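You operate a simulated robot arm through the tools that you are given. There is no shell and no other tool. Be economical: measure what you need, move in short steps, check, and stop when the job is done.

The job below is to be done with a simulated two-armed robot. You get a single attempt, and the scene is never put back.

## Task
Wipe the fuel spot off the cart, then put the STRAIGHT bag from the table in the red drawer.
Fine: use the white rag and put it back; the latch knob frees the drawer; shut it after. Where these are worked on the way, their far stop is far enough and under half their travel is too little: red drawer. What is to be rubbed or washed off counts as gone when no trace of it is left.

Only the result counts: the job must be done as asked and must still hold three seconds after the hand-in. Knocking over, shifting, dropping, spilling or breaking anything else fails it.

## Robot
Two 7-joint arms with two-finger parallel grippers on one trunk, on a base that drives. Base frame: it is fixed to the floor where the robot stands at the start and does not move with it; the origin is under the middle of the robot, x ahead of it, y to its left, z up. Lengths are in mm, angles in rad, forces in N, time in s.
The left shoulder is at the start at [50, 165, 1130], the right one opposite. With the tool pointing down near the work surface each hand reaches from about 240 to 700 mm from the robot's upright axis, wherever it stands, measured 20 degrees to its own side. Places, roughly: bag [-1500, 750, 1000]; fuel spot [500, 0, 900]; inside the red drawer [600, 0, 700]; latch knob [400, -300, 900]; red drawer [600, 0, 800]; white rag (6x6x5 cm) [500, 100, 900]. Payload 3.91 kg a hand.
The TCP of each hand is the grasp point between the finger pads, 30 mm short of the fingertips. In the tool frame z runs along the fingers and y along their closing line. Largest opening 110 mm; finger width 20, thickness 10; the body of the gripper, 48 by 112 mm, starts 55 mm behind the TCP.
Orientation is that of the tool frame in the base frame, as a unit quaternion [w, x, y, z]. With the fingers straight down and closing along the base's y, the tool's x points along the base's -x, its y along +y and its z along -z.

## Interface
- The arms move only by the tool nudge_tool. It takes "left_deltas", "right_deltas" or both (then of equal length, played together; a hand with none holds still); each is a list of rows, each a list of 7 numbers: the finger opening in mm, from 0 to 110, then the shift along the tool's x, y, z in mm, then the turn, a rotation vector about the tool's x, y, z in rad. In form: [[gripper, dx, dy, dz, ax, ay, az], ...]. A call has 1 to 20 rows; each row is the pose to reach, as a shift and turn from the pose commanded when the call began, along the tool's axes at that moment. A row lasts 0.2 s, in which the tool goes at most 50 mm and 0.15 rad; a call with a longer step from one row to the next is refused whole, and so is a gripper value outside its range. Where a pose cannot be reached the arm comes as near as it can. A force on the tool above 50 N (or 10 N above the force at the start of the call, whichever is more), or a blocked arm, ends the call early, and 0.2 s more pass. The fingers move at their own pace (about 45 mm/s each) and stop on an object; they squeeze with about 39 N. The grip force told is the motor's: it shows also when the fingers shut on nothing. Time passes only in rows, and 0.2 s behind the last, so rows that repeat a pose let the fingers close. It gives the time, the measured TCP pose, the force on the tool (base axes), the opening and the grip force at its end, in the units of the frame above (readings bear some noise), with the torque about the TCP (base axes, N m) and any sound that the robot's microphone picked up.
- Cameras (640 x 400 px; columns grow to the right, rows downward): "scene" is now at [113, -1.5, 1290.7]; the picture's right is [-0.03, -1.00, 0.00], its down [-0.64, 0.02, -0.77] and it looks along [0.77, -0.02, -0.64] (base axes); focal length 214 px, centre (320, 200). "left" rides on the left gripper at [72, -17, -103] in its tool frame; the picture's right is [0.23, 0.97, 0.00], its down [-0.76, 0.18, -0.62] and it looks along [-0.61, 0.14, 0.78] (tool axes); focal length 222 px, centre (320, 200). "right" rides on the right gripper at [72, 17, -103] in its tool frame; the picture's right is [-0.23, 0.97, 0.00], its down [-0.76, -0.18, -0.62] and it looks along [-0.61, -0.14, 0.78] (tool axes); focal length 222 px, centre (320, 200). There is no depth. A picture from a camera that has moved, and an enlarged one, comes with that camera's place and axes in the base frame and with its lens.
- capture(camera): a new picture of that camera. The clock stands still meanwhile.
- move_column(by): slides the trunk up (or, below 0, down) by that many mm; the arms and the scene camera ride with it, the base frame stays. It gives what a move gives, with no picture.
- base_move(legs): drives the robot by 1 to 6 legs, each [ahead, left, turn to the left] in mm, mm and rad, along the robot's own axes; the way and the turn of a leg run together, so that a leg with both is an arc; at most 1500 mm and 3.142 rad a leg. The arms and the cameras ride along, it lands a little off, and it stops where it bumps. It gives what a move gives.
- head_to(pan, tilt): turns the head with the scene camera to pan (to the left, within 1.396 rad either way) and tilt (down, from -0.506 to 1.204), counted from straight ahead of the robot. It gives what a move gives.
- close_up(camera, box): a new picture of the part [left, top, right, bottom] of that camera's present view, enlarged. The clock stands still meanwhile.
- hand_in(): hands the job in; it is judged then, once.

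Go step by step. Nothing tells you exact positions but the pictures and the camera data: compare them with the known pose of the tool, close in by small moves and look again before you grip or let go. The budget is 120 turns and 100 pictures, counting those below and the enlarged ones. Unless the task says otherwise, let go and move clear before handing in, and close with one line.

The tools are called after "Emit:" by a JSON object that holds its "api" and its "payload". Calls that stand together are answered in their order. nudge_tool: Moves the arms, as the interface text tells. Its arguments: {"type":"object","properties":{"left_deltas":{"type":"array"},"right_deltas":{"type":"array"}},"required":[]} The other tools are called the same way: move_column (by) slides the trunk up or down; base_move (legs) drives the base; head_to (pan, tilt) turns the head that bears the scene camera; capture (camera) takes a picture; close_up (camera, box) takes an enlarged picture of a part of a camera's view; hand_in () hands the job in.

At the start:

```text
clock: 0.0
left_tcp_pos: [398.1, 124.6, 1202.3]
left_ee_rot: [0.001, -0.001, 1.0, -0.001]
left_wrist_force: [0.8, 0.4, 0.1]
left_wrist_torque: [-0.01, 0.02, 0.01]
left_width: 110.0
left_finger_force: 0.1
right_tcp_pos: [370.2, -191.7, 1123.5]
right_ee_rot: [0.0, -0.001, 1.0, 0.0]
right_wrist_force: [-0.4, -0.2, 0.5]
right_wrist_torque: [-0.01, -0.01, 0.0]
right_width: 109.8
right_finger_force: 0.1
trunk travel left (down, up): [-350.0, 153.0]
robot x, y, heading: [-1.1, 0.2, 0.001]
head pan, tilt: [-0.031, 0.695]
```

scene: 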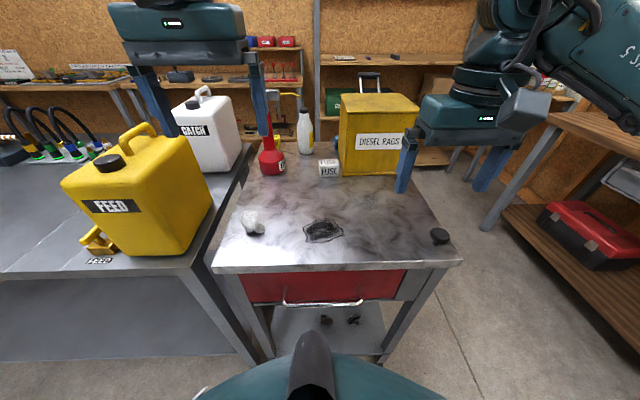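
right: 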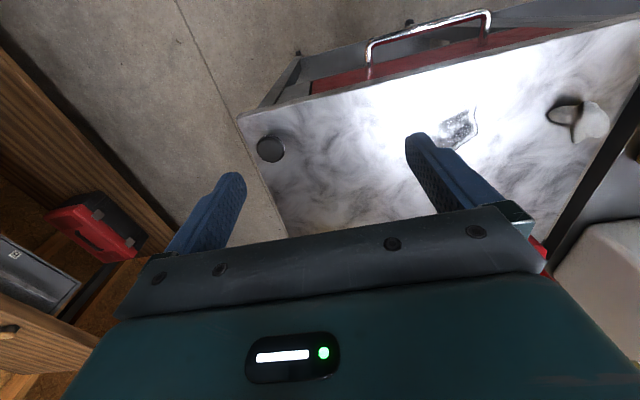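
left: 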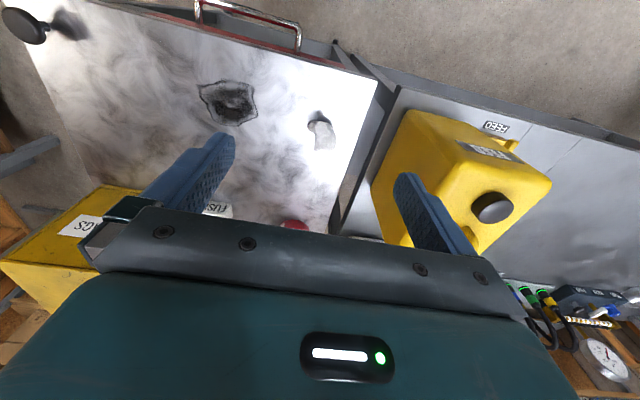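

I see the cart with the fuel spot near [465,-15], the rag near [480,150] and the knob near [425,-285]. First I'll look at them closer.

Emit:
{"api": "close_up", "payload": {"camera": "scene", "box": [220, 180, 380, 280]}}

Emit:
{"api": "close_up", "payload": {"camera": "scene", "box": [380, 200, 480, 280]}}

Emit:
{"api": "close_up", "payload": {"camera": "right", "box": [230, 80, 330, 180]}}

```text
4.00 times, centred on (300, 230) of scene
camera zoom: at [113.0, -1.5, 1290.7], right [-0.03, -1.0, 0.0], down [-0.64, 0.02, -0.77], along [0.77, -0.02, -0.64], focal length 858 px, centre (400, 80)
```

zoom: 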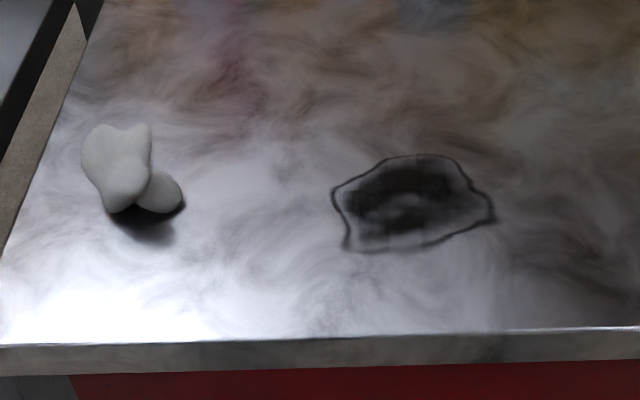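

```text
5.00 times, centred on (430, 240) of scene
camera zoom: at [113.0, -1.5, 1290.7], right [-0.03, -1.0, 0.0], down [-0.64, 0.02, -0.77], along [0.77, -0.02, -0.64], focal length 1072 px, centre (-230, 0)
```

zoom: 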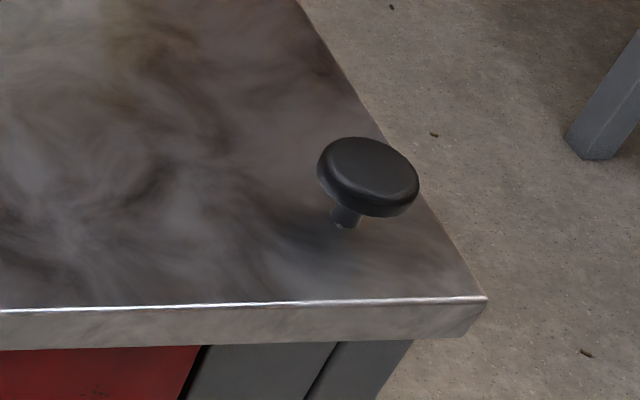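

```text
4.00 times, centred on (280, 130) of right
camera zoom: at [296.6, -174.0, 1226.0], right [0.23, 0.97, 0.0], down [0.76, -0.18, 0.62], along [0.61, -0.14, -0.78], focal length 888 px, centre (480, 480)
```

zoom: 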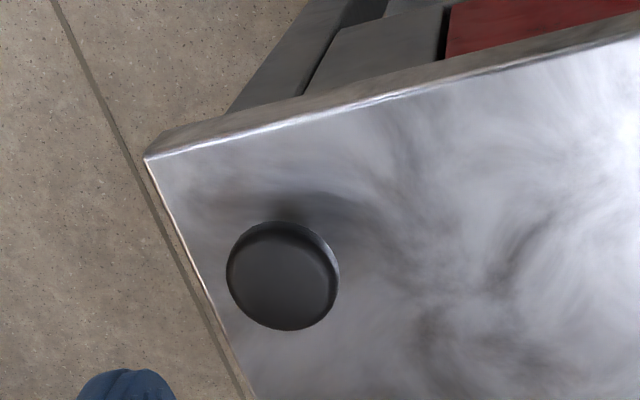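

The table top seems at about z 897, the knob is a mushroom at about [418,-272], top near 933, and the rag is near [475,147]. I'll bring the left hand above the rag and the right hand above the knob, then look.

Emit:
{"api": "nudge_tool", "payload": {"left_deltas": [[110, -15, 4, 40, 0, 0, 0], [110, -30, 8, 80, 0, 0, 0], [110, -45, 13, 120, 0, 0, 0], [110, -60, 18, 160, 0, 0, 0], [110, -77, 22, 190, 0, 0, 0], [110, -77, 22, 190, 0, 0, 0]], "right_deltas": [[110, -8, -14, 0, 0, 0, 0], [110, -16, -28, 0, 0, 0, 0], [110, -24, -42, 0, 0, 0, 0], [110, -34, -56, 0, 0, 0, 0], [110, -44, -76, 0, 0, 0, 0], [110, -44, -76, 0, 0, 0, 0]]}}

Emit:
{"api": "capture", "payload": {"camera": "left"}}

Emit:
{"api": "capture", "payload": {"camera": "scene"}}

Emit:
{"api": "capture", "payload": {"camera": "right"}}

```text
clock: 1.4
left_tcp_pos: [474.8, 147.3, 1013.1]
left_ee_rot: [0.001, -0.002, 1.0, -0.001]
left_wrist_force: [-0.5, 0.1, 0.5]
left_wrist_torque: [-0.03, 0.01, -0.02]
left_width: 110.2
left_finger_force: 0.1
right_tcp_pos: [414.7, -267.5, 1123.7]
right_ee_rot: [0.001, 0.0, 1.0, 0.0]
right_wrist_force: [-0.8, 0.6, -0.6]
right_wrist_torque: [-0.03, 0.01, -0.03]
right_width: 110.2
right_finger_force: 0.0
trunk travel left (down, up): [-350.0, 153.0]
robot x, y, heading: [0.5, -1.0, 0.002]
head pan, tilt: [-0.031, 0.695]
```

```text
93 pictures are left
camera left: at [402.1, 131.2, 1115.6], right [-0.23, 0.97, 0.0], down [0.76, 0.18, 0.62], along [0.61, 0.14, -0.78], focal length 222 px, centre (320, 200)
```

left: 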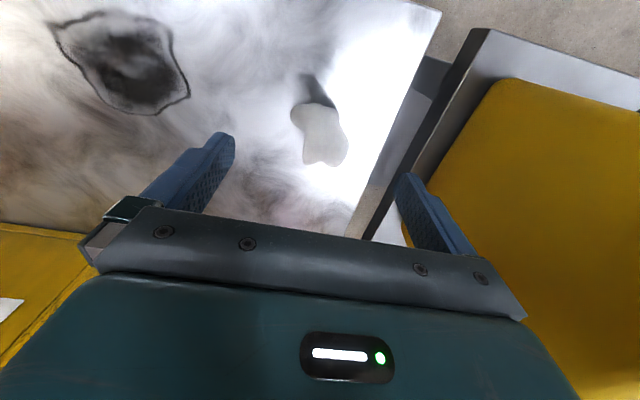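

```text
92 pictures are left
camera scene: at [112.9, -1.4, 1290.8], right [-0.03, -1.0, 0.0], down [-0.64, 0.02, -0.77], along [0.77, -0.02, -0.64], focal length 214 px, centre (320, 200)
```

scene: 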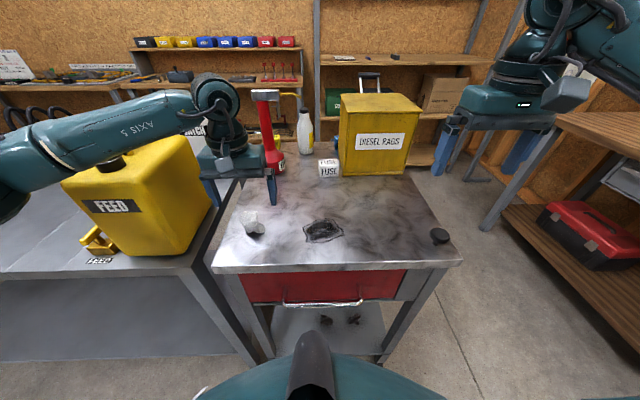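

```text
91 pictures are left
camera right: at [340.6, -249.9, 1226.8], right [0.23, 0.97, 0.0], down [0.76, -0.18, 0.62], along [0.61, -0.14, -0.78], focal length 222 px, centre (320, 200)
```

right: 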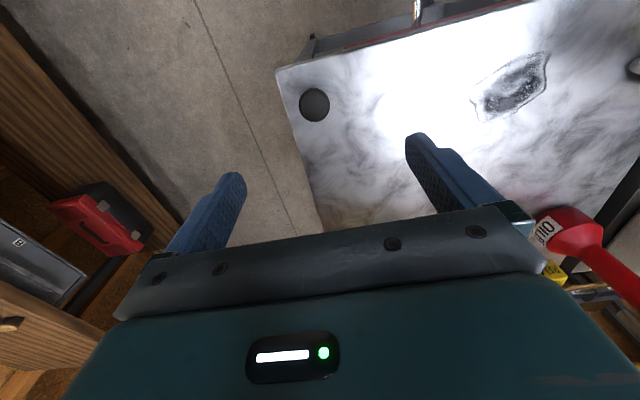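

The left hand is right over the rag. I lower it in part and check that the arm stays clear of the FEED jug.

Emit:
{"api": "nudge_tool", "payload": {"left_deltas": [[110, 0, 0, 20, 0, 0, 0], [110, 0, 0, 40, 0, 0, 0], [110, 0, 0, 40, 0, 0, 0]]}}

Emit:
{"api": "capture", "payload": {"camera": "left"}}

Emit:
{"api": "head_to", "payload": {"pan": 0.5, "tilt": 0.6}}

Emit:
{"api": "capture", "payload": {"camera": "scene"}}

```text
clock: 2.2
left_tcp_pos: [475.2, 145.4, 973.0]
left_ee_rot: [0.001, -0.002, 1.0, -0.002]
left_wrist_force: [0.7, 0.1, -0.2]
left_wrist_torque: [-0.04, -0.03, 0.01]
left_width: 110.1
left_finger_force: 0.0
right_tcp_pos: [414.7, -267.4, 1123.4]
right_ee_rot: [0.0, 0.0, 1.0, 0.0]
right_wrist_force: [-0.1, 0.2, 0.9]
right_wrist_torque: [-0.01, 0.02, 0.04]
right_width: 109.9
right_finger_force: 0.2
trunk travel left (down, up): [-350.0, 153.0]
robot x, y, heading: [-0.5, -3.6, -0.003]
head pan, tilt: [-0.031, 0.695]
```

```text
90 pictures are left
camera left: at [402.7, 130.3, 1076.2], right [-0.23, 0.97, 0.0], down [0.76, 0.18, 0.62], along [0.61, 0.14, -0.78], focal length 222 px, centre (320, 200)
```

left: 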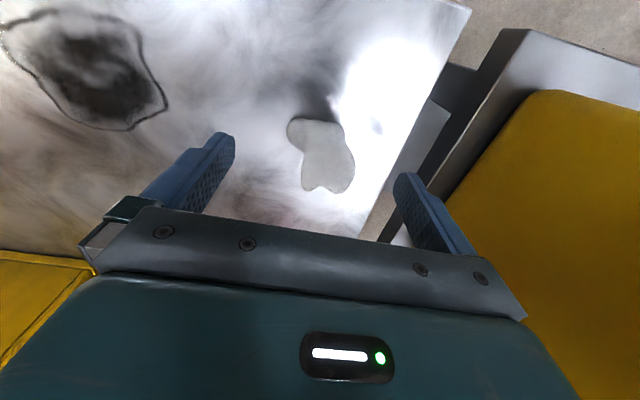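

```text
clock: 3.1
left_tcp_pos: [475.8, 146.6, 974.4]
left_ee_rot: [0.001, -0.002, 1.0, -0.001]
left_wrist_force: [0.3, 0.1, 0.4]
left_wrist_torque: [-0.02, 0.0, 0.0]
left_width: 110.2
left_finger_force: 0.0
right_tcp_pos: [414.1, -267.3, 1123.5]
right_ee_rot: [0.0, 0.0, 1.0, -0.001]
right_wrist_force: [-0.7, 0.8, -0.5]
right_wrist_torque: [0.0, 0.02, 0.0]
right_width: 110.1
right_finger_force: 0.0
trunk travel left (down, up): [-350.0, 153.0]
robot x, y, heading: [2.2, 3.6, 0.001]
head pan, tilt: [0.499, 0.6]
```

```text
89 pictures are left
camera scene: at [105.5, 43.3, 1298.9], right [0.48, -0.88, 0.0], down [-0.5, -0.27, -0.82], along [0.72, 0.39, -0.57], focal length 214 px, centre (320, 200)
```

scene: 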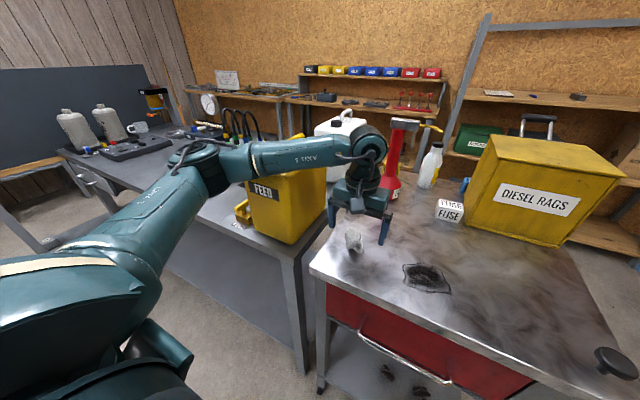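

The forearm is clear of the jug. I go down the last 40 mm and close on the rag.

Emit:
{"api": "nudge_tool", "payload": {"left_deltas": [[110, -3, 4, 20, 0, 0, 0], [110, -3, 4, 38, 0, 0, 0], [90, -3, 4, 38, 0, 0, 0], [70, -3, 4, 38, 0, 0, 0], [50, -3, 4, 38, 0, 0, 0], [20, -3, 4, 38, 0, 0, 0], [0, -3, 4, 38, 0, 0, 0], [0, -3, 4, 38, 0, 0, 0], [0, -3, 4, 38, 0, 0, 0]]}}

Emit:
{"api": "capture", "payload": {"camera": "left"}}

```text
clock: 5.3
left_tcp_pos: [486.0, 144.7, 963.6]
left_ee_rot: [0.035, -0.002, 0.999, -0.009]
left_wrist_force: [-0.1, -0.7, 0.8]
left_wrist_torque: [-0.01, 0.03, 0.01]
left_width: 44.3
left_finger_force: 38.8
right_tcp_pos: [410.0, -269.8, 1122.6]
right_ee_rot: [0.002, 0.0, 1.0, 0.002]
right_wrist_force: [0.9, 0.1, 0.2]
right_wrist_torque: [0.02, 0.0, -0.03]
right_width: 110.1
right_finger_force: 0.2
trunk travel left (down, up): [-350.0, 153.0]
robot x, y, heading: [0.2, -0.9, 0.003]
head pan, tilt: [0.499, 0.6]
stopped in row 9 (left hand): the arm was blocked; the commanded pose is now the measured one
```

```text
88 pictures are left
camera left: at [406.3, 129.6, 1062.1], right [-0.23, 0.97, -0.04], down [0.71, 0.19, 0.67], along [0.66, 0.13, -0.74], focal length 222 px, centre (320, 200)
```

left: 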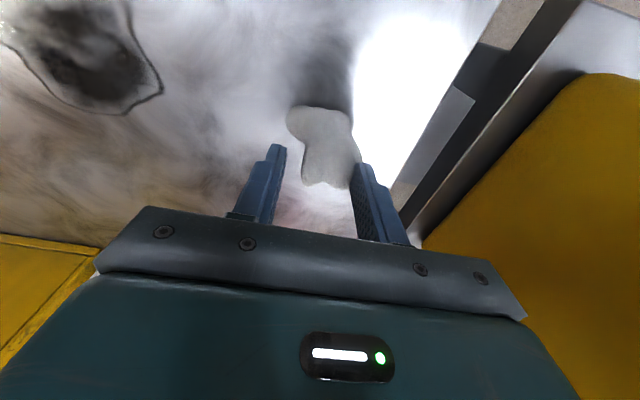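

The arm stopped at z 964, tilted, with something blocking it other than the tool. I'll look at the arm and the jug before moving.

Emit:
{"api": "capture", "payload": {"camera": "scene"}}

Emit:
{"api": "close_up", "payload": {"camera": "scene", "box": [160, 100, 420, 270]}}

```text
87 pictures are left
camera scene: at [99.9, 39.9, 1296.5], right [0.48, -0.88, 0.0], down [-0.49, -0.27, -0.83], along [0.73, 0.4, -0.56], focal length 214 px, centre (320, 200)
```

scene: 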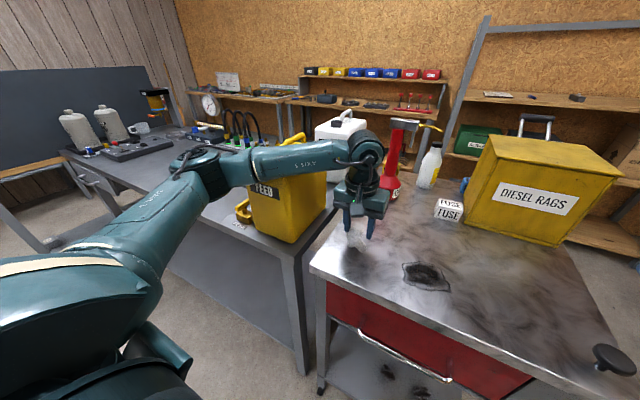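

```text
2.35 times, centred on (290, 185) of scene
camera zoom: at [99.9, 39.9, 1296.5], right [0.48, -0.88, 0.0], down [-0.49, -0.27, -0.83], along [0.73, 0.4, -0.56], focal length 505 px, centre (391, 235)
```

zoom: 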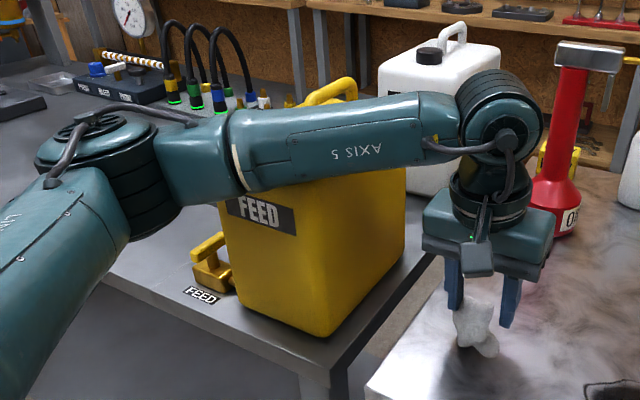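

The forearm (AXIS 5) seems to rest against the FEED jug. I open the fingers and raise straight up right away, then check.

Emit:
{"api": "nudge_tool", "payload": {"left_deltas": [[60, 0, 0, 0, 0, 0, 0], [80, 0, 0, 0, 0, 0, 0], [100, 0, 0, -10, 0, 0, 0], [110, 0, 0, -25, 0, 0, 0], [110, 0, 0, -45, 0, 0, 0], [110, 0, 0, -70, 0, 0, 0], [110, 0, 0, -70, 0, 0, 0]]}}

Emit:
{"api": "capture", "payload": {"camera": "scene"}}

Emit:
{"api": "capture", "payload": {"camera": "left"}}

```text
clock: 7.0
left_tcp_pos: [484.8, 148.1, 1028.3]
left_ee_rot: [0.026, -0.003, 1.0, -0.01]
left_wrist_force: [0.2, -0.6, 0.1]
left_wrist_torque: [-0.02, -0.03, 0.0]
left_width: 110.3
left_finger_force: 0.1
right_tcp_pos: [413.1, -266.5, 1123.7]
right_ee_rot: [0.0, 0.0, 1.0, 0.0]
right_wrist_force: [-0.8, -0.8, 0.4]
right_wrist_torque: [-0.02, 0.0, -0.01]
right_width: 110.2
right_finger_force: 0.0
trunk travel left (down, up): [-350.0, 153.0]
robot x, y, heading: [-0.6, -0.2, -0.002]
head pan, tilt: [0.499, 0.6]
```

```text
85 pictures are left
camera scene: at [105.6, 43.5, 1298.8], right [0.48, -0.88, 0.0], down [-0.5, -0.27, -0.82], along [0.72, 0.4, -0.57], focal length 214 px, centre (320, 200)
```

scene: 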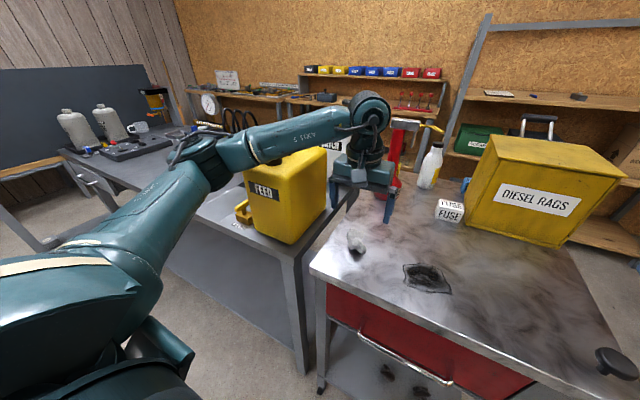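

```text
84 pictures are left
camera left: at [406.4, 133.6, 1128.1], right [-0.23, 0.97, -0.03], down [0.73, 0.19, 0.66], along [0.65, 0.13, -0.75], focal length 222 px, centre (320, 200)
```

left: 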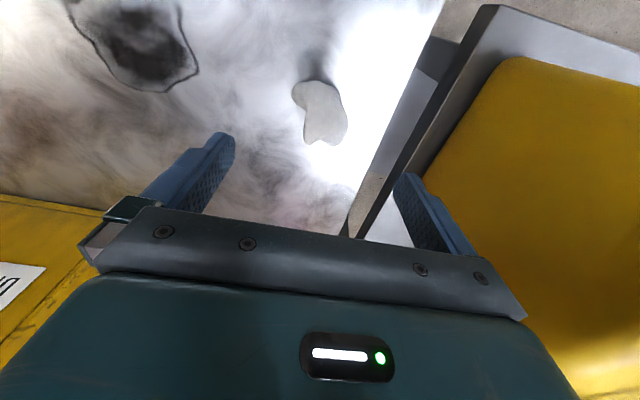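

The jug hasn't shifted. I'll level the hand, raise the trunk for a higher elbow, and drive a bit to the right so the forearm clears the jug.

Emit:
{"api": "nudge_tool", "payload": {"left_deltas": [[110, 0, 0, -20, -0.02, 0.052, 0.006], [110, 0, 0, -40, -0.02, 0.052, 0.006]]}}

Emit:
{"api": "move_column", "payload": {"by": 150}}

Emit:
{"api": "base_move", "payload": {"legs": [[0, -110, 0]]}}

Emit:
{"api": "capture", "payload": {"camera": "scene"}}

```text
clock: 7.5
left_tcp_pos: [483.8, 150.1, 1067.6]
left_ee_rot: [0.0, 0.001, 1.0, 0.001]
left_wrist_force: [-0.2, -1.2, -1.3]
left_wrist_torque: [0.02, 0.0, -0.01]
left_width: 110.0
left_finger_force: 0.2
right_tcp_pos: [414.2, -266.5, 1123.8]
right_ee_rot: [0.0, 0.001, 1.0, 0.0]
right_wrist_force: [0.6, -0.5, 0.1]
right_wrist_torque: [0.01, 0.03, 0.01]
right_width: 110.1
right_finger_force: 0.1
trunk travel left (down, up): [-350.0, 153.0]
robot x, y, heading: [-1.7, 2.0, 0.002]
head pan, tilt: [0.499, 0.6]
```

```text
clock: 9.3
left_tcp_pos: [481.9, 149.7, 1217.6]
left_ee_rot: [0.0, 0.0, 1.0, 0.0]
left_wrist_force: [0.0, 0.4, 0.6]
left_wrist_torque: [0.01, -0.02, 0.01]
left_width: 110.2
left_finger_force: 0.1
right_tcp_pos: [414.0, -266.6, 1273.6]
right_ee_rot: [0.0, 0.0, 1.0, -0.001]
right_wrist_force: [-0.7, -0.3, 0.5]
right_wrist_torque: [0.0, 0.01, 0.01]
right_width: 110.0
right_finger_force: 0.0
trunk travel left (down, up): [-500.0, 3.0]
robot x, y, heading: [-0.2, -0.1, -0.002]
head pan, tilt: [0.499, 0.6]
```

```text
clock: 10.9
left_tcp_pos: [482.8, 38.7, 1217.3]
left_ee_rot: [0.001, 0.0, 1.0, 0.001]
left_wrist_force: [-0.3, 0.5, -0.2]
left_wrist_torque: [-0.03, -0.02, 0.02]
left_width: 110.0
left_finger_force: 0.0
right_tcp_pos: [414.1, -377.8, 1273.5]
right_ee_rot: [0.0, 0.0, 1.0, 0.0]
right_wrist_force: [0.2, -0.2, 0.3]
right_wrist_torque: [-0.04, 0.0, 0.01]
right_width: 110.1
right_finger_force: 0.1
trunk travel left (down, up): [-500.0, 3.0]
robot x, y, heading: [0.7, -109.1, -0.001]
head pan, tilt: [0.499, 0.6]
```

```text
83 pictures are left
camera scene: at [105.5, -67.2, 1448.9], right [0.48, -0.88, 0.0], down [-0.5, -0.27, -0.83], along [0.72, 0.4, -0.56], focal length 214 px, centre (320, 200)
```

scene: 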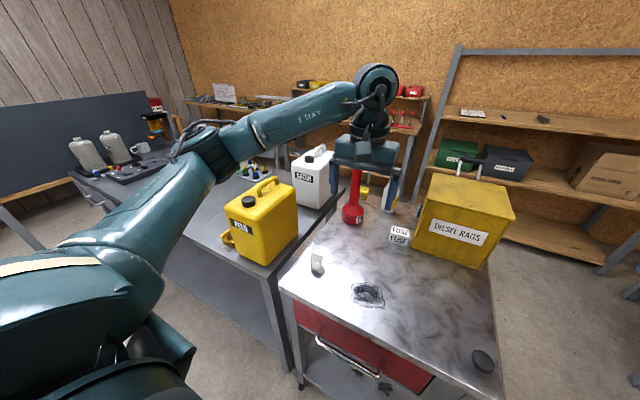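

The view is clear now. I bring the left hand over the rag again.

Emit:
{"api": "nudge_tool", "payload": {"left_deltas": [[110, 1, 20, 30, 0, 0, 0], [110, 2, 40, 60, 0, 0, 0], [110, 3, 60, 95, 0, 0, 0], [110, 4, 80, 130, 0, 0, 0], [110, 5, 95, 165, 0, 0, 0], [110, 5, 110, 200, 0, 0, 0], [110, 5, 110, 235, 0, 0, 0], [110, 5, 110, 245, 0, 0, 0]]}}

Emit:
{"api": "capture", "payload": {"camera": "scene"}}

Emit:
{"api": "capture", "payload": {"camera": "left"}}

```text
clock: 12.7
left_tcp_pos: [477.6, 152.1, 971.0]
left_ee_rot: [0.001, -0.001, 1.0, 0.001]
left_wrist_force: [0.5, 0.0, 0.8]
left_wrist_torque: [0.01, -0.01, 0.01]
left_width: 110.1
left_finger_force: 0.0
right_tcp_pos: [414.2, -377.9, 1274.2]
right_ee_rot: [0.0, -0.001, 1.0, 0.0]
right_wrist_force: [0.0, -0.3, 0.2]
right_wrist_torque: [0.0, 0.0, -0.03]
right_width: 110.0
right_finger_force: 0.1
trunk travel left (down, up): [-500.0, 3.0]
robot x, y, heading: [-1.3, -110.0, 0.001]
head pan, tilt: [0.499, 0.6]
```

```text
82 pictures are left
camera scene: at [105.4, -66.7, 1448.9], right [0.48, -0.88, 0.0], down [-0.5, -0.27, -0.83], along [0.72, 0.4, -0.56], focal length 214 px, centre (320, 200)
```

scene: 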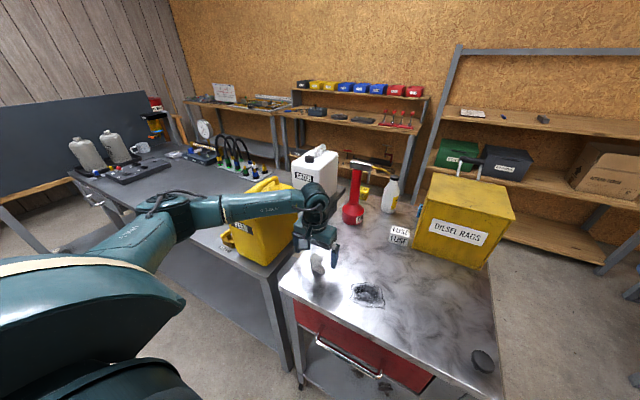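

```text
81 pictures are left
camera left: at [405.1, 134.1, 1075.4], right [-0.23, 0.97, 0.0], down [0.76, 0.18, 0.63], along [0.61, 0.14, -0.78], focal length 222 px, centre (320, 200)
```

left: 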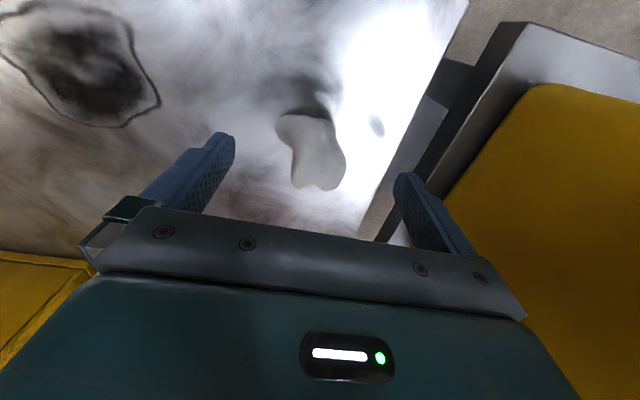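

The jug's handle top works out near [438,260,1185], only slightly beside the forearm. I'll raise, drive another 100 mm right, and come back to the rag, so the elbow sits further away.

Emit:
{"api": "nudge_tool", "payload": {"left_deltas": [[110, 0, -5, -40, 0, 0, 0], [110, 0, -10, -60, 0, 0, 0]]}}

Emit:
{"api": "base_move", "payload": {"legs": [[0, -110, 0]]}}

Emit:
{"api": "nudge_tool", "payload": {"left_deltas": [[110, 0, 40, 0, 0, 0, 0], [110, 0, 80, 0, 0, 0, 0], [110, 0, 119, 20, 0, 0, 0], [110, 0, 119, 60, 0, 0, 0], [110, 0, 119, 60, 0, 0, 0]]}}

Emit:
{"api": "capture", "payload": {"camera": "scene"}}

Emit:
{"api": "capture", "payload": {"camera": "left"}}

```text
clock: 13.3
left_tcp_pos: [478.1, 139.7, 1032.2]
left_ee_rot: [0.002, -0.001, 1.0, 0.001]
left_wrist_force: [0.1, 0.5, 0.2]
left_wrist_torque: [0.0, -0.01, 0.0]
left_width: 109.9
left_finger_force: 0.1
right_tcp_pos: [414.4, -376.8, 1273.2]
right_ee_rot: [0.001, 0.0, 1.0, 0.001]
right_wrist_force: [-0.7, 0.4, 0.0]
right_wrist_torque: [0.02, 0.02, -0.02]
right_width: 110.0
right_finger_force: 0.0
trunk travel left (down, up): [-500.0, 3.0]
robot x, y, heading: [0.3, -112.2, 0.005]
head pan, tilt: [0.499, 0.6]
```

```text
clock: 14.9
left_tcp_pos: [477.0, 29.1, 1032.8]
left_ee_rot: [0.001, 0.001, 1.0, 0.001]
left_wrist_force: [0.4, 0.4, -0.2]
left_wrist_torque: [0.01, 0.01, 0.03]
left_width: 109.9
left_finger_force: 0.0
right_tcp_pos: [413.4, -487.9, 1273.1]
right_ee_rot: [0.0, 0.001, 1.0, 0.0]
right_wrist_force: [-0.4, 0.9, -0.1]
right_wrist_torque: [0.02, -0.02, -0.03]
right_width: 110.0
right_finger_force: 0.1
trunk travel left (down, up): [-500.0, 3.0]
robot x, y, heading: [2.2, -217.2, 0.002]
head pan, tilt: [0.499, 0.6]
```

```text
clock: 16.1
left_tcp_pos: [478.7, 150.8, 973.1]
left_ee_rot: [0.001, 0.001, 1.0, 0.001]
left_wrist_force: [0.1, 0.8, -0.6]
left_wrist_torque: [0.0, 0.01, -0.01]
left_width: 109.8
left_finger_force: 0.1
right_tcp_pos: [412.5, -487.8, 1273.0]
right_ee_rot: [0.0, 0.001, 1.0, 0.0]
right_wrist_force: [-1.8, 1.0, -0.7]
right_wrist_torque: [0.0, 0.05, -0.02]
right_width: 110.0
right_finger_force: 0.0
trunk travel left (down, up): [-500.0, 3.0]
robot x, y, heading: [-1.9, -221.8, -0.003]
head pan, tilt: [0.499, 0.6]
```

```text
80 pictures are left
camera scene: at [105.2, -176.2, 1448.9], right [0.48, -0.88, 0.0], down [-0.5, -0.27, -0.83], along [0.73, 0.39, -0.56], focal length 214 px, centre (320, 200)
```

scene: 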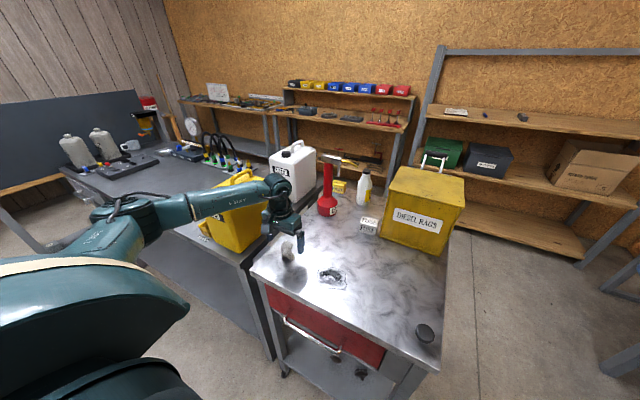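

```text
79 pictures are left
camera left: at [404.8, 134.6, 1075.5], right [-0.23, 0.97, 0.0], down [0.76, 0.18, 0.63], along [0.61, 0.14, -0.78], focal length 222 px, centre (320, 200)
```

left: 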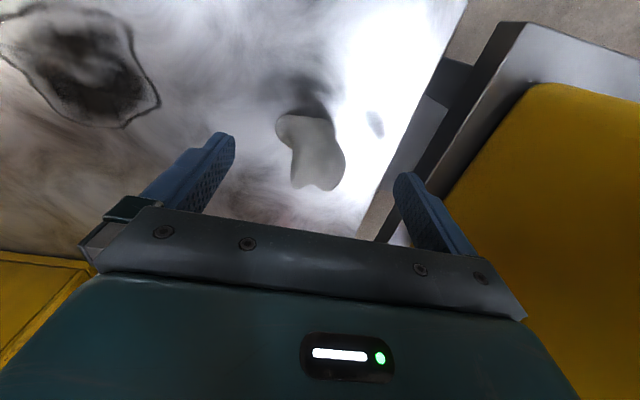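

Now the elbow is further back. I lower slowly over the rag with the fingers open, in small steps.

Emit:
{"api": "nudge_tool", "payload": {"left_deltas": [[110, -2, -4, 10, 0, 0, 0], [110, -2, -4, 20, 0, 0, 0], [110, -2, -4, 30, 0, 0, 0], [110, -2, -4, 40, 0, 0, 0]]}}

Emit:
{"api": "capture", "payload": {"camera": "left"}}

```text
clock: 17.1
left_tcp_pos: [479.9, 145.5, 932.6]
left_ee_rot: [0.001, 0.0, 1.0, 0.0]
left_wrist_force: [0.9, 0.0, -0.3]
left_wrist_torque: [0.0, -0.01, 0.0]
left_width: 109.9
left_finger_force: 0.0
right_tcp_pos: [413.3, -487.8, 1274.8]
right_ee_rot: [0.0, 0.001, 1.0, 0.0]
right_wrist_force: [0.1, -0.2, -0.1]
right_wrist_torque: [0.01, 0.02, 0.02]
right_width: 110.1
right_finger_force: 0.0
trunk travel left (down, up): [-500.0, 3.0]
robot x, y, heading: [1.0, -216.9, -0.002]
head pan, tilt: [0.499, 0.6]
```

```text
78 pictures are left
camera left: at [407.0, 128.6, 1036.1], right [-0.23, 0.97, 0.0], down [0.76, 0.18, 0.62], along [0.61, 0.14, -0.78], focal length 222 px, centre (320, 200)
```

left: 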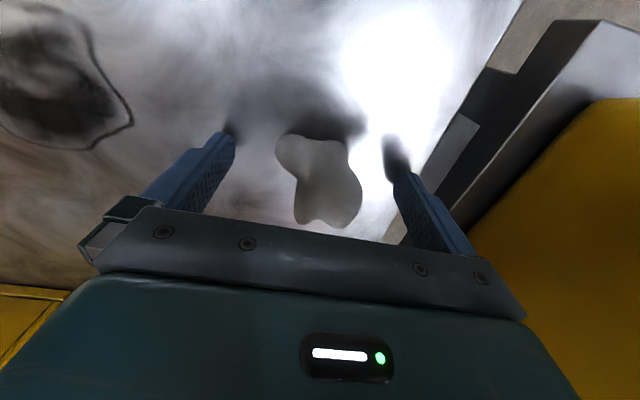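

The fingers straddle the rag, tips just above the table. I close on it.

Emit:
{"api": "nudge_tool", "payload": {"left_deltas": [[80, 0, 0, 0, 0, 0, 0], [60, 0, 0, 0, 0, 0, 0], [40, 0, 0, 0, 0, 0, 0], [20, 0, 0, 0, 0, 0, 0], [10, 0, 0, 0, 0, 0, 0], [10, 0, 0, 0, 0, 0, 0], [10, 0, 0, 0, 0, 0, 0]]}}

Emit:
{"api": "capture", "payload": {"camera": "left"}}

```text
clock: 18.8
left_tcp_pos: [480.5, 144.5, 933.5]
left_ee_rot: [0.001, 0.001, 1.0, 0.001]
left_wrist_force: [-0.3, -0.1, -0.1]
left_wrist_torque: [0.01, 0.0, -0.02]
left_width: 52.5
left_finger_force: 39.0
right_tcp_pos: [412.5, -486.7, 1274.6]
right_ee_rot: [0.0, 0.001, 1.0, 0.0]
right_wrist_force: [0.7, -0.3, 0.1]
right_wrist_torque: [-0.01, -0.02, 0.0]
right_width: 110.1
right_finger_force: 0.1
trunk travel left (down, up): [-500.0, 3.0]
robot x, y, heading: [0.3, -219.8, -0.002]
head pan, tilt: [0.499, 0.6]
```

```text
77 pictures are left
camera left: at [406.9, 128.6, 1036.3], right [-0.23, 0.97, 0.0], down [0.76, 0.18, 0.62], along [0.61, 0.14, -0.78], focal length 222 px, centre (320, 200)
```

left: 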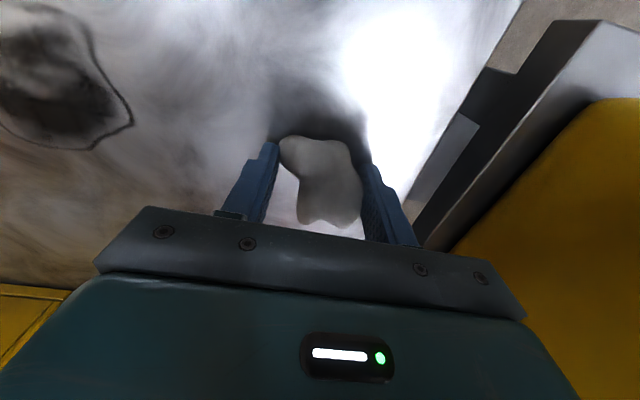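

The rag is held. I lift it a little, carry it to the edge of the spot and lower it until it touches.

Emit:
{"api": "nudge_tool", "payload": {"left_deltas": [[10, 0, 0, -15, 0, 0, 0], [10, 3, -45, -15, 0, 0, 0], [10, 10, -90, -15, 0, 0, 0], [10, 10, -110, -15, 0, 0, 0], [10, 10, -110, -5, 0, 0, 0], [10, 10, -110, 0, 0, 0, 0], [10, 10, -110, 3, 0, 0, 0], [10, 10, -110, 3, 0, 0, 0]]}}

Emit:
{"api": "capture", "payload": {"camera": "left"}}

```text
clock: 20.6
left_tcp_pos: [472.3, 34.8, 933.8]
left_ee_rot: [0.004, 0.0, 1.0, 0.001]
left_wrist_force: [-1.0, 2.2, 22.6]
left_wrist_torque: [0.13, 0.22, -0.02]
left_width: 52.6
left_finger_force: 39.1
right_tcp_pos: [411.0, -487.8, 1274.7]
right_ee_rot: [0.001, 0.001, 1.0, 0.0]
right_wrist_force: [-0.1, 0.0, -0.9]
right_wrist_torque: [-0.01, -0.02, 0.01]
right_width: 109.9
right_finger_force: 0.1
trunk travel left (down, up): [-500.0, 3.0]
robot x, y, heading: [1.0, -219.5, -0.0]
head pan, tilt: [0.499, 0.6]
```

```text
76 pictures are left
camera left: at [397.7, 17.9, 1035.7], right [-0.23, 0.97, 0.0], down [0.76, 0.18, 0.63], along [0.61, 0.14, -0.78], focal length 222 px, centre (320, 200)
```

left: 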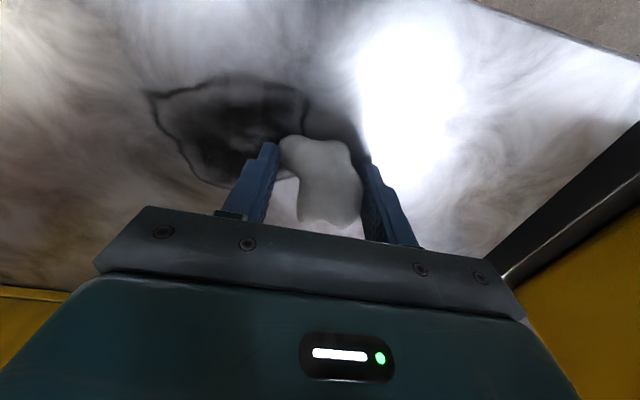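

It touches with about 22 N. Now I rub across the whole spot.

Emit:
{"api": "nudge_tool", "payload": {"left_deltas": [[10, 0, -35, 0, 0, 0, 0], [10, 0, -70, 0, 0, 0, 0], [10, 0, -105, 0, 0, 0, 0], [10, 22, -110, 0, 0, 0, 0], [10, 22, -70, 0, 0, 0, 0], [10, 22, -35, 0, 0, 0, 0], [10, 22, 0, 0, 0, 0, 0], [10, 42, 0, 0, 0, 0, 0], [10, 42, -35, 0, 0, 0, 0], [10, 42, -70, 0, 0, 0, 0], [10, 42, -110, 0, 0, 0, 0], [10, 10, -110, 0, 0, 0, 0], [10, -22, -110, 0, 0, 0, 0], [10, -22, -70, 0, 0, 0, 0], [10, -22, -35, 0, 0, 0, 0], [10, -22, 0, 0, 0, 0, 0], [10, -42, 0, 0, 0, 0, 0], [10, -42, -35, 0, 0, 0, 0], [10, -42, -70, 0, 0, 0, 0], [10, -42, -110, 0, 0, 0, 0]]}}

Emit:
{"api": "nudge_tool", "payload": {"left_deltas": [[10, 0, 0, -10, 0, 0, 0], [10, 0, 40, -30, 0, 0, 0], [10, 0, 80, -30, 0, 0, 0], [10, 0, 120, -30, 0, 0, 0], [10, 0, 160, -30, 0, 0, 0], [10, 0, 160, -30, 0, 0, 0]]}}

Emit:
{"api": "capture", "payload": {"camera": "left"}}

Emit:
{"api": "capture", "payload": {"camera": "scene"}}

```text
clock: 24.8
left_tcp_pos: [513.0, -75.0, 932.0]
left_ee_rot: [0.003, 0.001, 1.0, 0.001]
left_wrist_force: [1.3, 9.9, 28.3]
left_wrist_torque: [0.47, -0.1, -0.05]
left_width: 52.4
left_finger_force: 39.1
right_tcp_pos: [411.1, -488.1, 1274.9]
right_ee_rot: [0.0, 0.001, 1.0, 0.0]
right_wrist_force: [0.2, -0.5, -0.1]
right_wrist_torque: [-0.03, 0.0, 0.02]
right_width: 110.3
right_finger_force: 0.1
trunk travel left (down, up): [-500.0, 3.0]
robot x, y, heading: [-1.0, -220.5, 0.0]
head pan, tilt: [0.499, 0.6]
```

```text
clock: 26.1
left_tcp_pos: [513.9, 83.4, 961.0]
left_ee_rot: [0.002, 0.001, 1.0, 0.002]
left_wrist_force: [1.4, -1.1, -1.2]
left_wrist_torque: [0.0, 0.02, 0.0]
left_width: 52.7
left_finger_force: 38.9
right_tcp_pos: [412.8, -488.3, 1273.5]
right_ee_rot: [0.0, 0.001, 1.0, 0.0]
right_wrist_force: [-0.3, 0.2, 0.2]
right_wrist_torque: [0.04, 0.0, 0.02]
right_width: 109.9
right_finger_force: 0.0
trunk travel left (down, up): [-500.0, 3.0]
robot x, y, heading: [-3.5, -217.6, -0.005]
head pan, tilt: [0.499, 0.6]
```

```text
75 pictures are left
camera left: at [440.2, 68.0, 1063.8], right [-0.22, 0.97, 0.0], down [0.76, 0.18, 0.62], along [0.61, 0.14, -0.78], focal length 222 px, centre (320, 200)
```

left: 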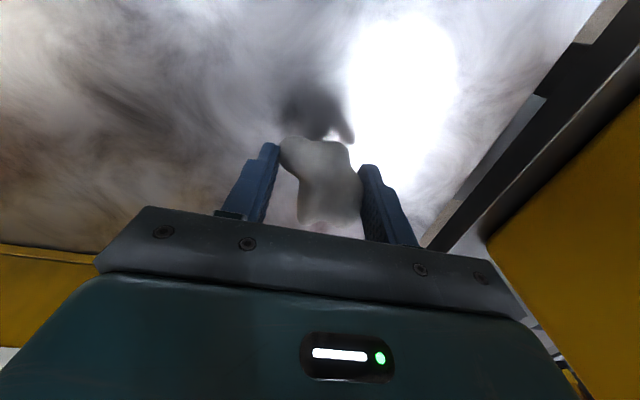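

```text
74 pictures are left
camera scene: at [105.6, -176.7, 1448.9], right [0.48, -0.88, 0.0], down [-0.5, -0.27, -0.83], along [0.73, 0.39, -0.56], focal length 214 px, centre (320, 200)
```

scene: 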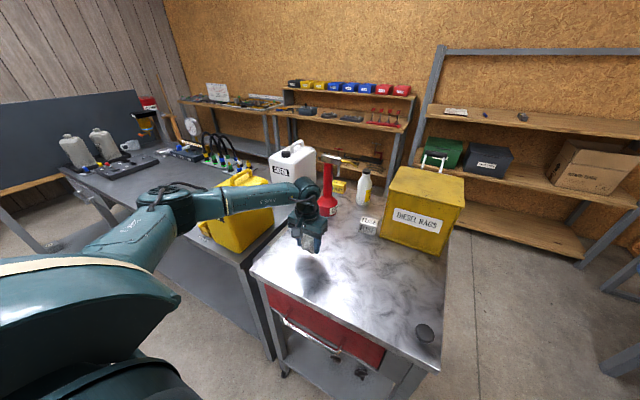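

The spot looks gone; I check with an enlarged view before putting the rag back.

Emit:
{"api": "close_up", "payload": {"camera": "scene", "box": [290, 240, 390, 310]}}

Emit:
{"api": "close_up", "payload": {"camera": "left", "box": [0, 0, 320, 200]}}

```text
5.71 times, centred on (340, 275) of scene
camera zoom: at [105.6, -176.7, 1448.9], right [0.48, -0.88, 0.0], down [-0.5, -0.27, -0.83], along [0.73, 0.39, -0.56], focal length 1226 px, centre (206, -229)
```

zoom: 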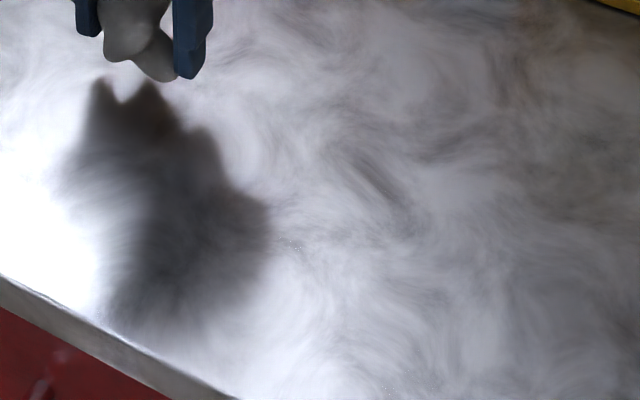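

```text
2.00 times, centred on (160, 100) of left
camera zoom: at [440.2, 68.0, 1063.8], right [-0.22, 0.97, 0.0], down [0.76, 0.18, 0.62], along [0.61, 0.14, -0.78], focal length 444 px, centre (640, 400)
```

zoom: 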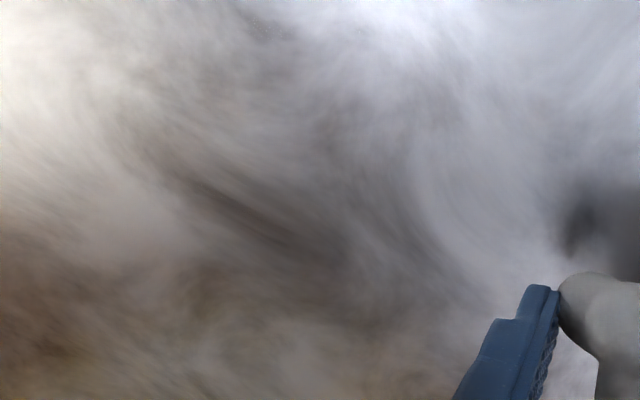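

A few faint specks may be texture, but I'll rub a second time over the area to be sure.

Emit:
{"api": "nudge_tool", "payload": {"left_deltas": [[10, 25, -25, 0, 0, 0, 0], [10, 55, -40, 10, 0, 0, 0], [10, 65, -40, 25, 0, 0, 0], [10, 65, -40, 31, 0, 0, 0], [10, 65, -80, 31, 0, 0, 0], [10, 65, -120, 31, 0, 0, 0], [10, 65, -160, 31, 0, 0, 0], [10, 65, -190, 31, 0, 0, 0], [10, 45, -190, 31, 0, 0, 0], [10, 45, -150, 31, 0, 0, 0], [10, 45, -110, 31, 0, 0, 0], [10, 45, -70, 31, 0, 0, 0], [10, 45, -40, 31, 0, 0, 0], [10, 25, -40, 31, 0, 0, 0], [10, 25, -80, 31, 0, 0, 0], [10, 25, -120, 31, 0, 0, 0], [10, 25, -160, 31, 0, 0, 0], [10, 25, -190, 31, 0, 0, 0], [10, 25, -190, 11, 0, 0, 0], [10, 25, -190, 0, 0, 0, 0]]}}

Emit:
{"api": "nudge_tool", "payload": {"left_deltas": [[10, 0, 45, 0, 0, 0, 0], [10, 0, 90, 0, 0, 0, 0], [10, 0, 135, 0, 0, 0, 0], [10, 0, 180, 0, 0, 0, 0], [10, 5, 225, 0, 0, 0, 0], [10, 8, 250, 0, 0, 0, 0], [10, 8, 250, 0, 0, 0, 0]]}}

Emit:
{"api": "close_up", "payload": {"camera": "scene", "box": [290, 240, 390, 310]}}

```text
clock: 30.4
left_tcp_pos: [486.2, -106.7, 959.1]
left_ee_rot: [-0.002, 0.002, 1.0, -0.001]
left_wrist_force: [0.6, 0.6, -1.0]
left_wrist_torque: [-0.01, -0.07, -0.03]
left_width: 52.9
left_finger_force: 39.2
right_tcp_pos: [413.1, -488.4, 1273.6]
right_ee_rot: [-0.001, 0.001, 1.0, 0.0]
right_wrist_force: [0.2, 0.0, 0.1]
right_wrist_torque: [0.01, 0.03, 0.03]
right_width: 110.1
right_finger_force: 0.1
trunk travel left (down, up): [-500.0, 3.0]
robot x, y, heading: [-0.2, -220.6, -0.003]
head pan, tilt: [0.499, 0.6]
```

```text
clock: 31.9
left_tcp_pos: [480.0, 145.2, 959.5]
left_ee_rot: [0.001, 0.002, 1.0, 0.001]
left_wrist_force: [-0.3, -0.2, -1.0]
left_wrist_torque: [0.01, 0.0, 0.02]
left_width: 52.7
left_finger_force: 38.8
right_tcp_pos: [413.8, -487.3, 1273.9]
right_ee_rot: [0.0, 0.0, 1.0, 0.0]
right_wrist_force: [-0.5, -0.3, -0.4]
right_wrist_torque: [0.02, 0.03, -0.01]
right_width: 109.7
right_finger_force: 0.0
trunk travel left (down, up): [-500.0, 3.0]
robot x, y, heading: [-2.2, -218.4, 0.0]
head pan, tilt: [0.499, 0.6]
```

```text
5.71 times, centred on (340, 275) of scene
camera zoom: at [105.6, -176.4, 1448.9], right [0.48, -0.88, 0.0], down [-0.5, -0.27, -0.83], along [0.73, 0.39, -0.56], focal length 1226 px, centre (206, -229)
```

zoom: 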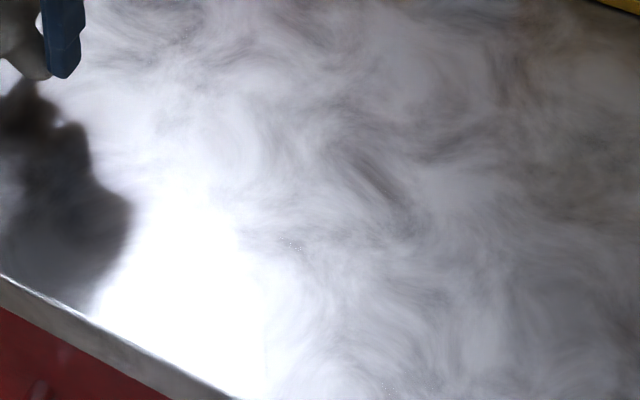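

The surface is clean and the specks are texture. I set the rag down where it was and open.

Emit:
{"api": "nudge_tool", "payload": {"left_deltas": [[10, 0, 0, 15, 0, 0, 0], [10, 0, 0, 25, 0, 0, 0], [10, 0, 0, 27, 0, 0, 0], [10, 0, 0, 27, 0, 0, 0], [60, 0, 0, 27, 0, 0, 0], [80, 0, 0, 27, 0, 0, 0], [110, 0, 0, 27, 0, 0, 0], [110, 0, 0, 27, 0, 0, 0], [110, 0, 0, 27, 0, 0, 0]]}}

Emit:
{"api": "capture", "payload": {"camera": "left"}}

```text
clock: 34.0
left_tcp_pos: [480.1, 144.9, 934.2]
left_ee_rot: [0.001, 0.001, 1.0, 0.001]
left_wrist_force: [-0.8, -0.7, -0.1]
left_wrist_torque: [0.02, -0.01, 0.02]
left_width: 110.0
left_finger_force: 0.1
right_tcp_pos: [413.3, -487.8, 1274.2]
right_ee_rot: [-0.001, 0.0, 1.0, 0.0]
right_wrist_force: [-0.4, -0.2, 0.5]
right_wrist_torque: [0.01, 0.01, 0.02]
right_width: 110.1
right_finger_force: 0.1
trunk travel left (down, up): [-500.0, 3.0]
robot x, y, heading: [0.6, -221.9, -0.001]
head pan, tilt: [0.499, 0.6]
```

```text
70 pictures are left
camera left: at [407.0, 128.7, 1036.0], right [-0.23, 0.97, 0.0], down [0.76, 0.18, 0.62], along [0.61, 0.14, -0.78], focal length 222 px, centre (320, 200)
```

left: 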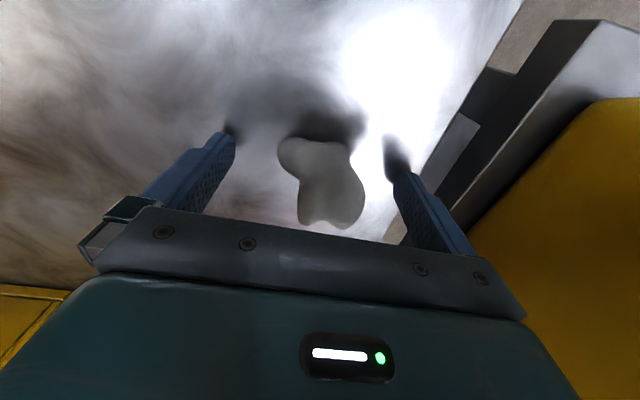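

The rag is back in place. I lift the left hand away and drive back and left to stand where both knob and drawer handle are in reach.

Emit:
{"api": "nudge_tool", "payload": {"left_deltas": [[110, 0, 0, -40, 0, 0, 0], [110, 0, 0, -80, 0, 0, 0], [110, 0, -30, -120, 0, 0, 0], [110, 0, -60, -160, 0, 0, 0], [110, 20, -90, -190, 0, 0, 0], [110, 50, -120, -210, 0, 0, 0]]}}

Emit:
{"api": "base_move", "payload": {"legs": [[-200, 0, 0], [0, 120, 0]]}}

Emit:
{"api": "head_to", "payload": {"pan": -0.1, "tilt": 0.75}}

Emit:
{"api": "capture", "payload": {"camera": "scene"}}

```text
clock: 35.4
left_tcp_pos: [429.2, 22.8, 1142.9]
left_ee_rot: [0.001, 0.0, 1.0, 0.001]
left_wrist_force: [-1.0, 0.0, 0.2]
left_wrist_torque: [0.04, 0.02, -0.01]
left_width: 109.9
left_finger_force: 0.1
right_tcp_pos: [413.6, -488.0, 1274.1]
right_ee_rot: [0.0, 0.001, 1.0, 0.0]
right_wrist_force: [0.2, 0.5, -0.1]
right_wrist_torque: [0.03, -0.02, -0.02]
right_width: 109.9
right_finger_force: 0.0
trunk travel left (down, up): [-500.0, 3.0]
robot x, y, heading: [-1.5, -221.0, 0.003]
head pan, tilt: [0.499, 0.6]
```

```text
clock: 38.3
left_tcp_pos: [229.0, 145.3, 1141.6]
left_ee_rot: [0.001, 0.0, 1.0, 0.001]
left_wrist_force: [-0.5, 0.2, -0.5]
left_wrist_torque: [0.0, 0.0, 0.01]
left_width: 110.0
left_finger_force: 0.0
right_tcp_pos: [213.1, -366.1, 1274.3]
right_ee_rot: [0.0, 0.0, 1.0, 0.0]
right_wrist_force: [0.3, -0.5, 0.4]
right_wrist_torque: [0.0, -0.02, 0.0]
right_width: 109.9
right_finger_force: 0.0
trunk travel left (down, up): [-500.0, 3.0]
robot x, y, heading: [-202.6, -99.4, -0.002]
head pan, tilt: [0.499, 0.6]
```

```text
clock: 39.3
left_tcp_pos: [228.4, 145.1, 1141.3]
left_ee_rot: [0.001, 0.0, 1.0, 0.0]
left_wrist_force: [-0.4, 0.4, 0.3]
left_wrist_torque: [0.01, -0.02, -0.01]
left_width: 110.1
left_finger_force: 0.0
right_tcp_pos: [213.6, -366.7, 1272.9]
right_ee_rot: [0.0, 0.0, 1.0, 0.0]
right_wrist_force: [0.8, 0.7, 0.1]
right_wrist_torque: [-0.02, 0.01, 0.01]
right_width: 109.8
right_finger_force: 0.0
trunk travel left (down, up): [-500.0, 3.0]
robot x, y, heading: [-202.8, -102.3, 0.005]
head pan, tilt: [-0.099, 0.75]
```

```text
69 pictures are left
camera scene: at [-90.1, -106.7, 1436.0], right [-0.1, -1.0, 0.0], down [-0.68, 0.07, -0.73], along [0.73, -0.07, -0.68], focal length 214 px, centre (320, 200)
```

scene: 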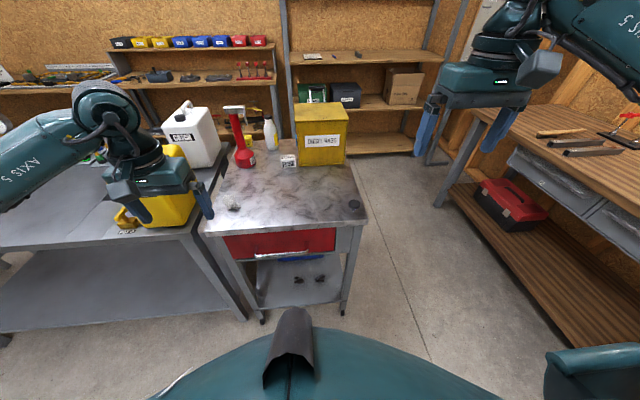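

I lower the trunk again and bring the right hand over the knob.

Emit:
{"api": "move_column", "payload": {"by": -150}}

Emit:
{"api": "nudge_tool", "payload": {"right_deltas": [[110, -40, 18, 0, 0, 0, 0], [110, -80, 36, 0, 0, 0, 0], [110, -120, 54, 10, 0, 0, 0], [110, -160, 74, 40, 0, 0, 0], [110, -190, 90, 80, 0, 0, 0], [110, -204, 94, 110, 0, 0, 0], [110, -204, 94, 110, 0, 0, 0]]}}

Emit:
{"api": "capture", "payload": {"camera": "right"}}

Emit:
{"api": "capture", "payload": {"camera": "scene"}}

```text
clock: 41.0
left_tcp_pos: [229.5, 144.3, 991.4]
left_ee_rot: [0.001, -0.001, 1.0, 0.001]
left_wrist_force: [0.6, -0.3, 0.6]
left_wrist_torque: [-0.03, 0.03, 0.05]
left_width: 110.1
left_finger_force: 0.1
right_tcp_pos: [213.4, -367.2, 1125.2]
right_ee_rot: [0.0, 0.0, 1.0, 0.0]
right_wrist_force: [-0.6, -0.8, -0.2]
right_wrist_torque: [0.01, 0.01, 0.0]
right_width: 110.2
right_finger_force: 0.0
trunk travel left (down, up): [-350.0, 153.0]
robot x, y, heading: [-199.3, -101.4, 0.001]
head pan, tilt: [-0.099, 0.75]
```

```text
refused: row 4 steps farther than a row can; nothing moved
```

```text
68 pictures are left
camera right: at [139.8, -349.6, 1226.9], right [0.23, 0.97, 0.0], down [0.76, -0.18, 0.62], along [0.61, -0.14, -0.78], focal length 222 px, centre (320, 200)
```

right: 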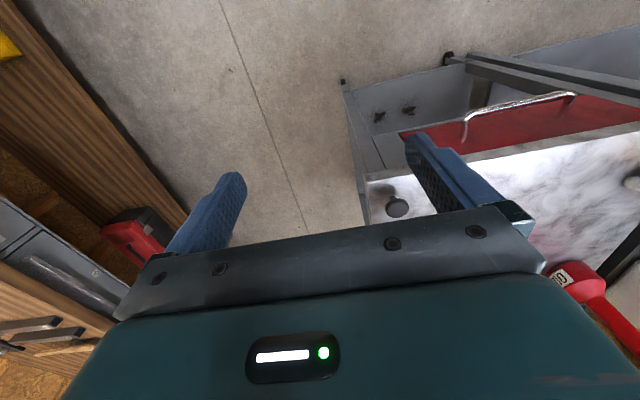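

```text
67 pictures are left
camera scene: at [-90.2, -106.8, 1286.1], right [-0.1, -0.99, 0.0], down [-0.68, 0.07, -0.73], along [0.73, -0.07, -0.68], focal length 214 px, centre (320, 200)
```

scene: 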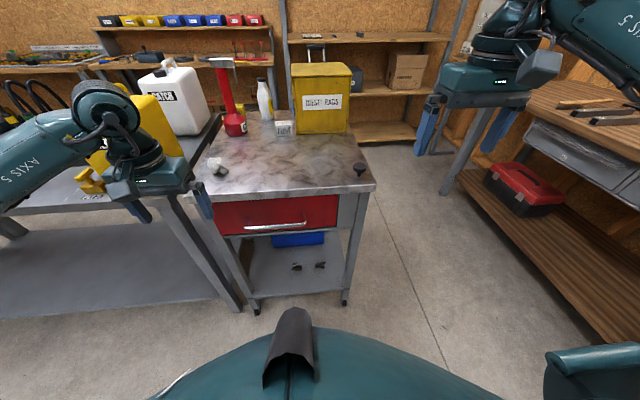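

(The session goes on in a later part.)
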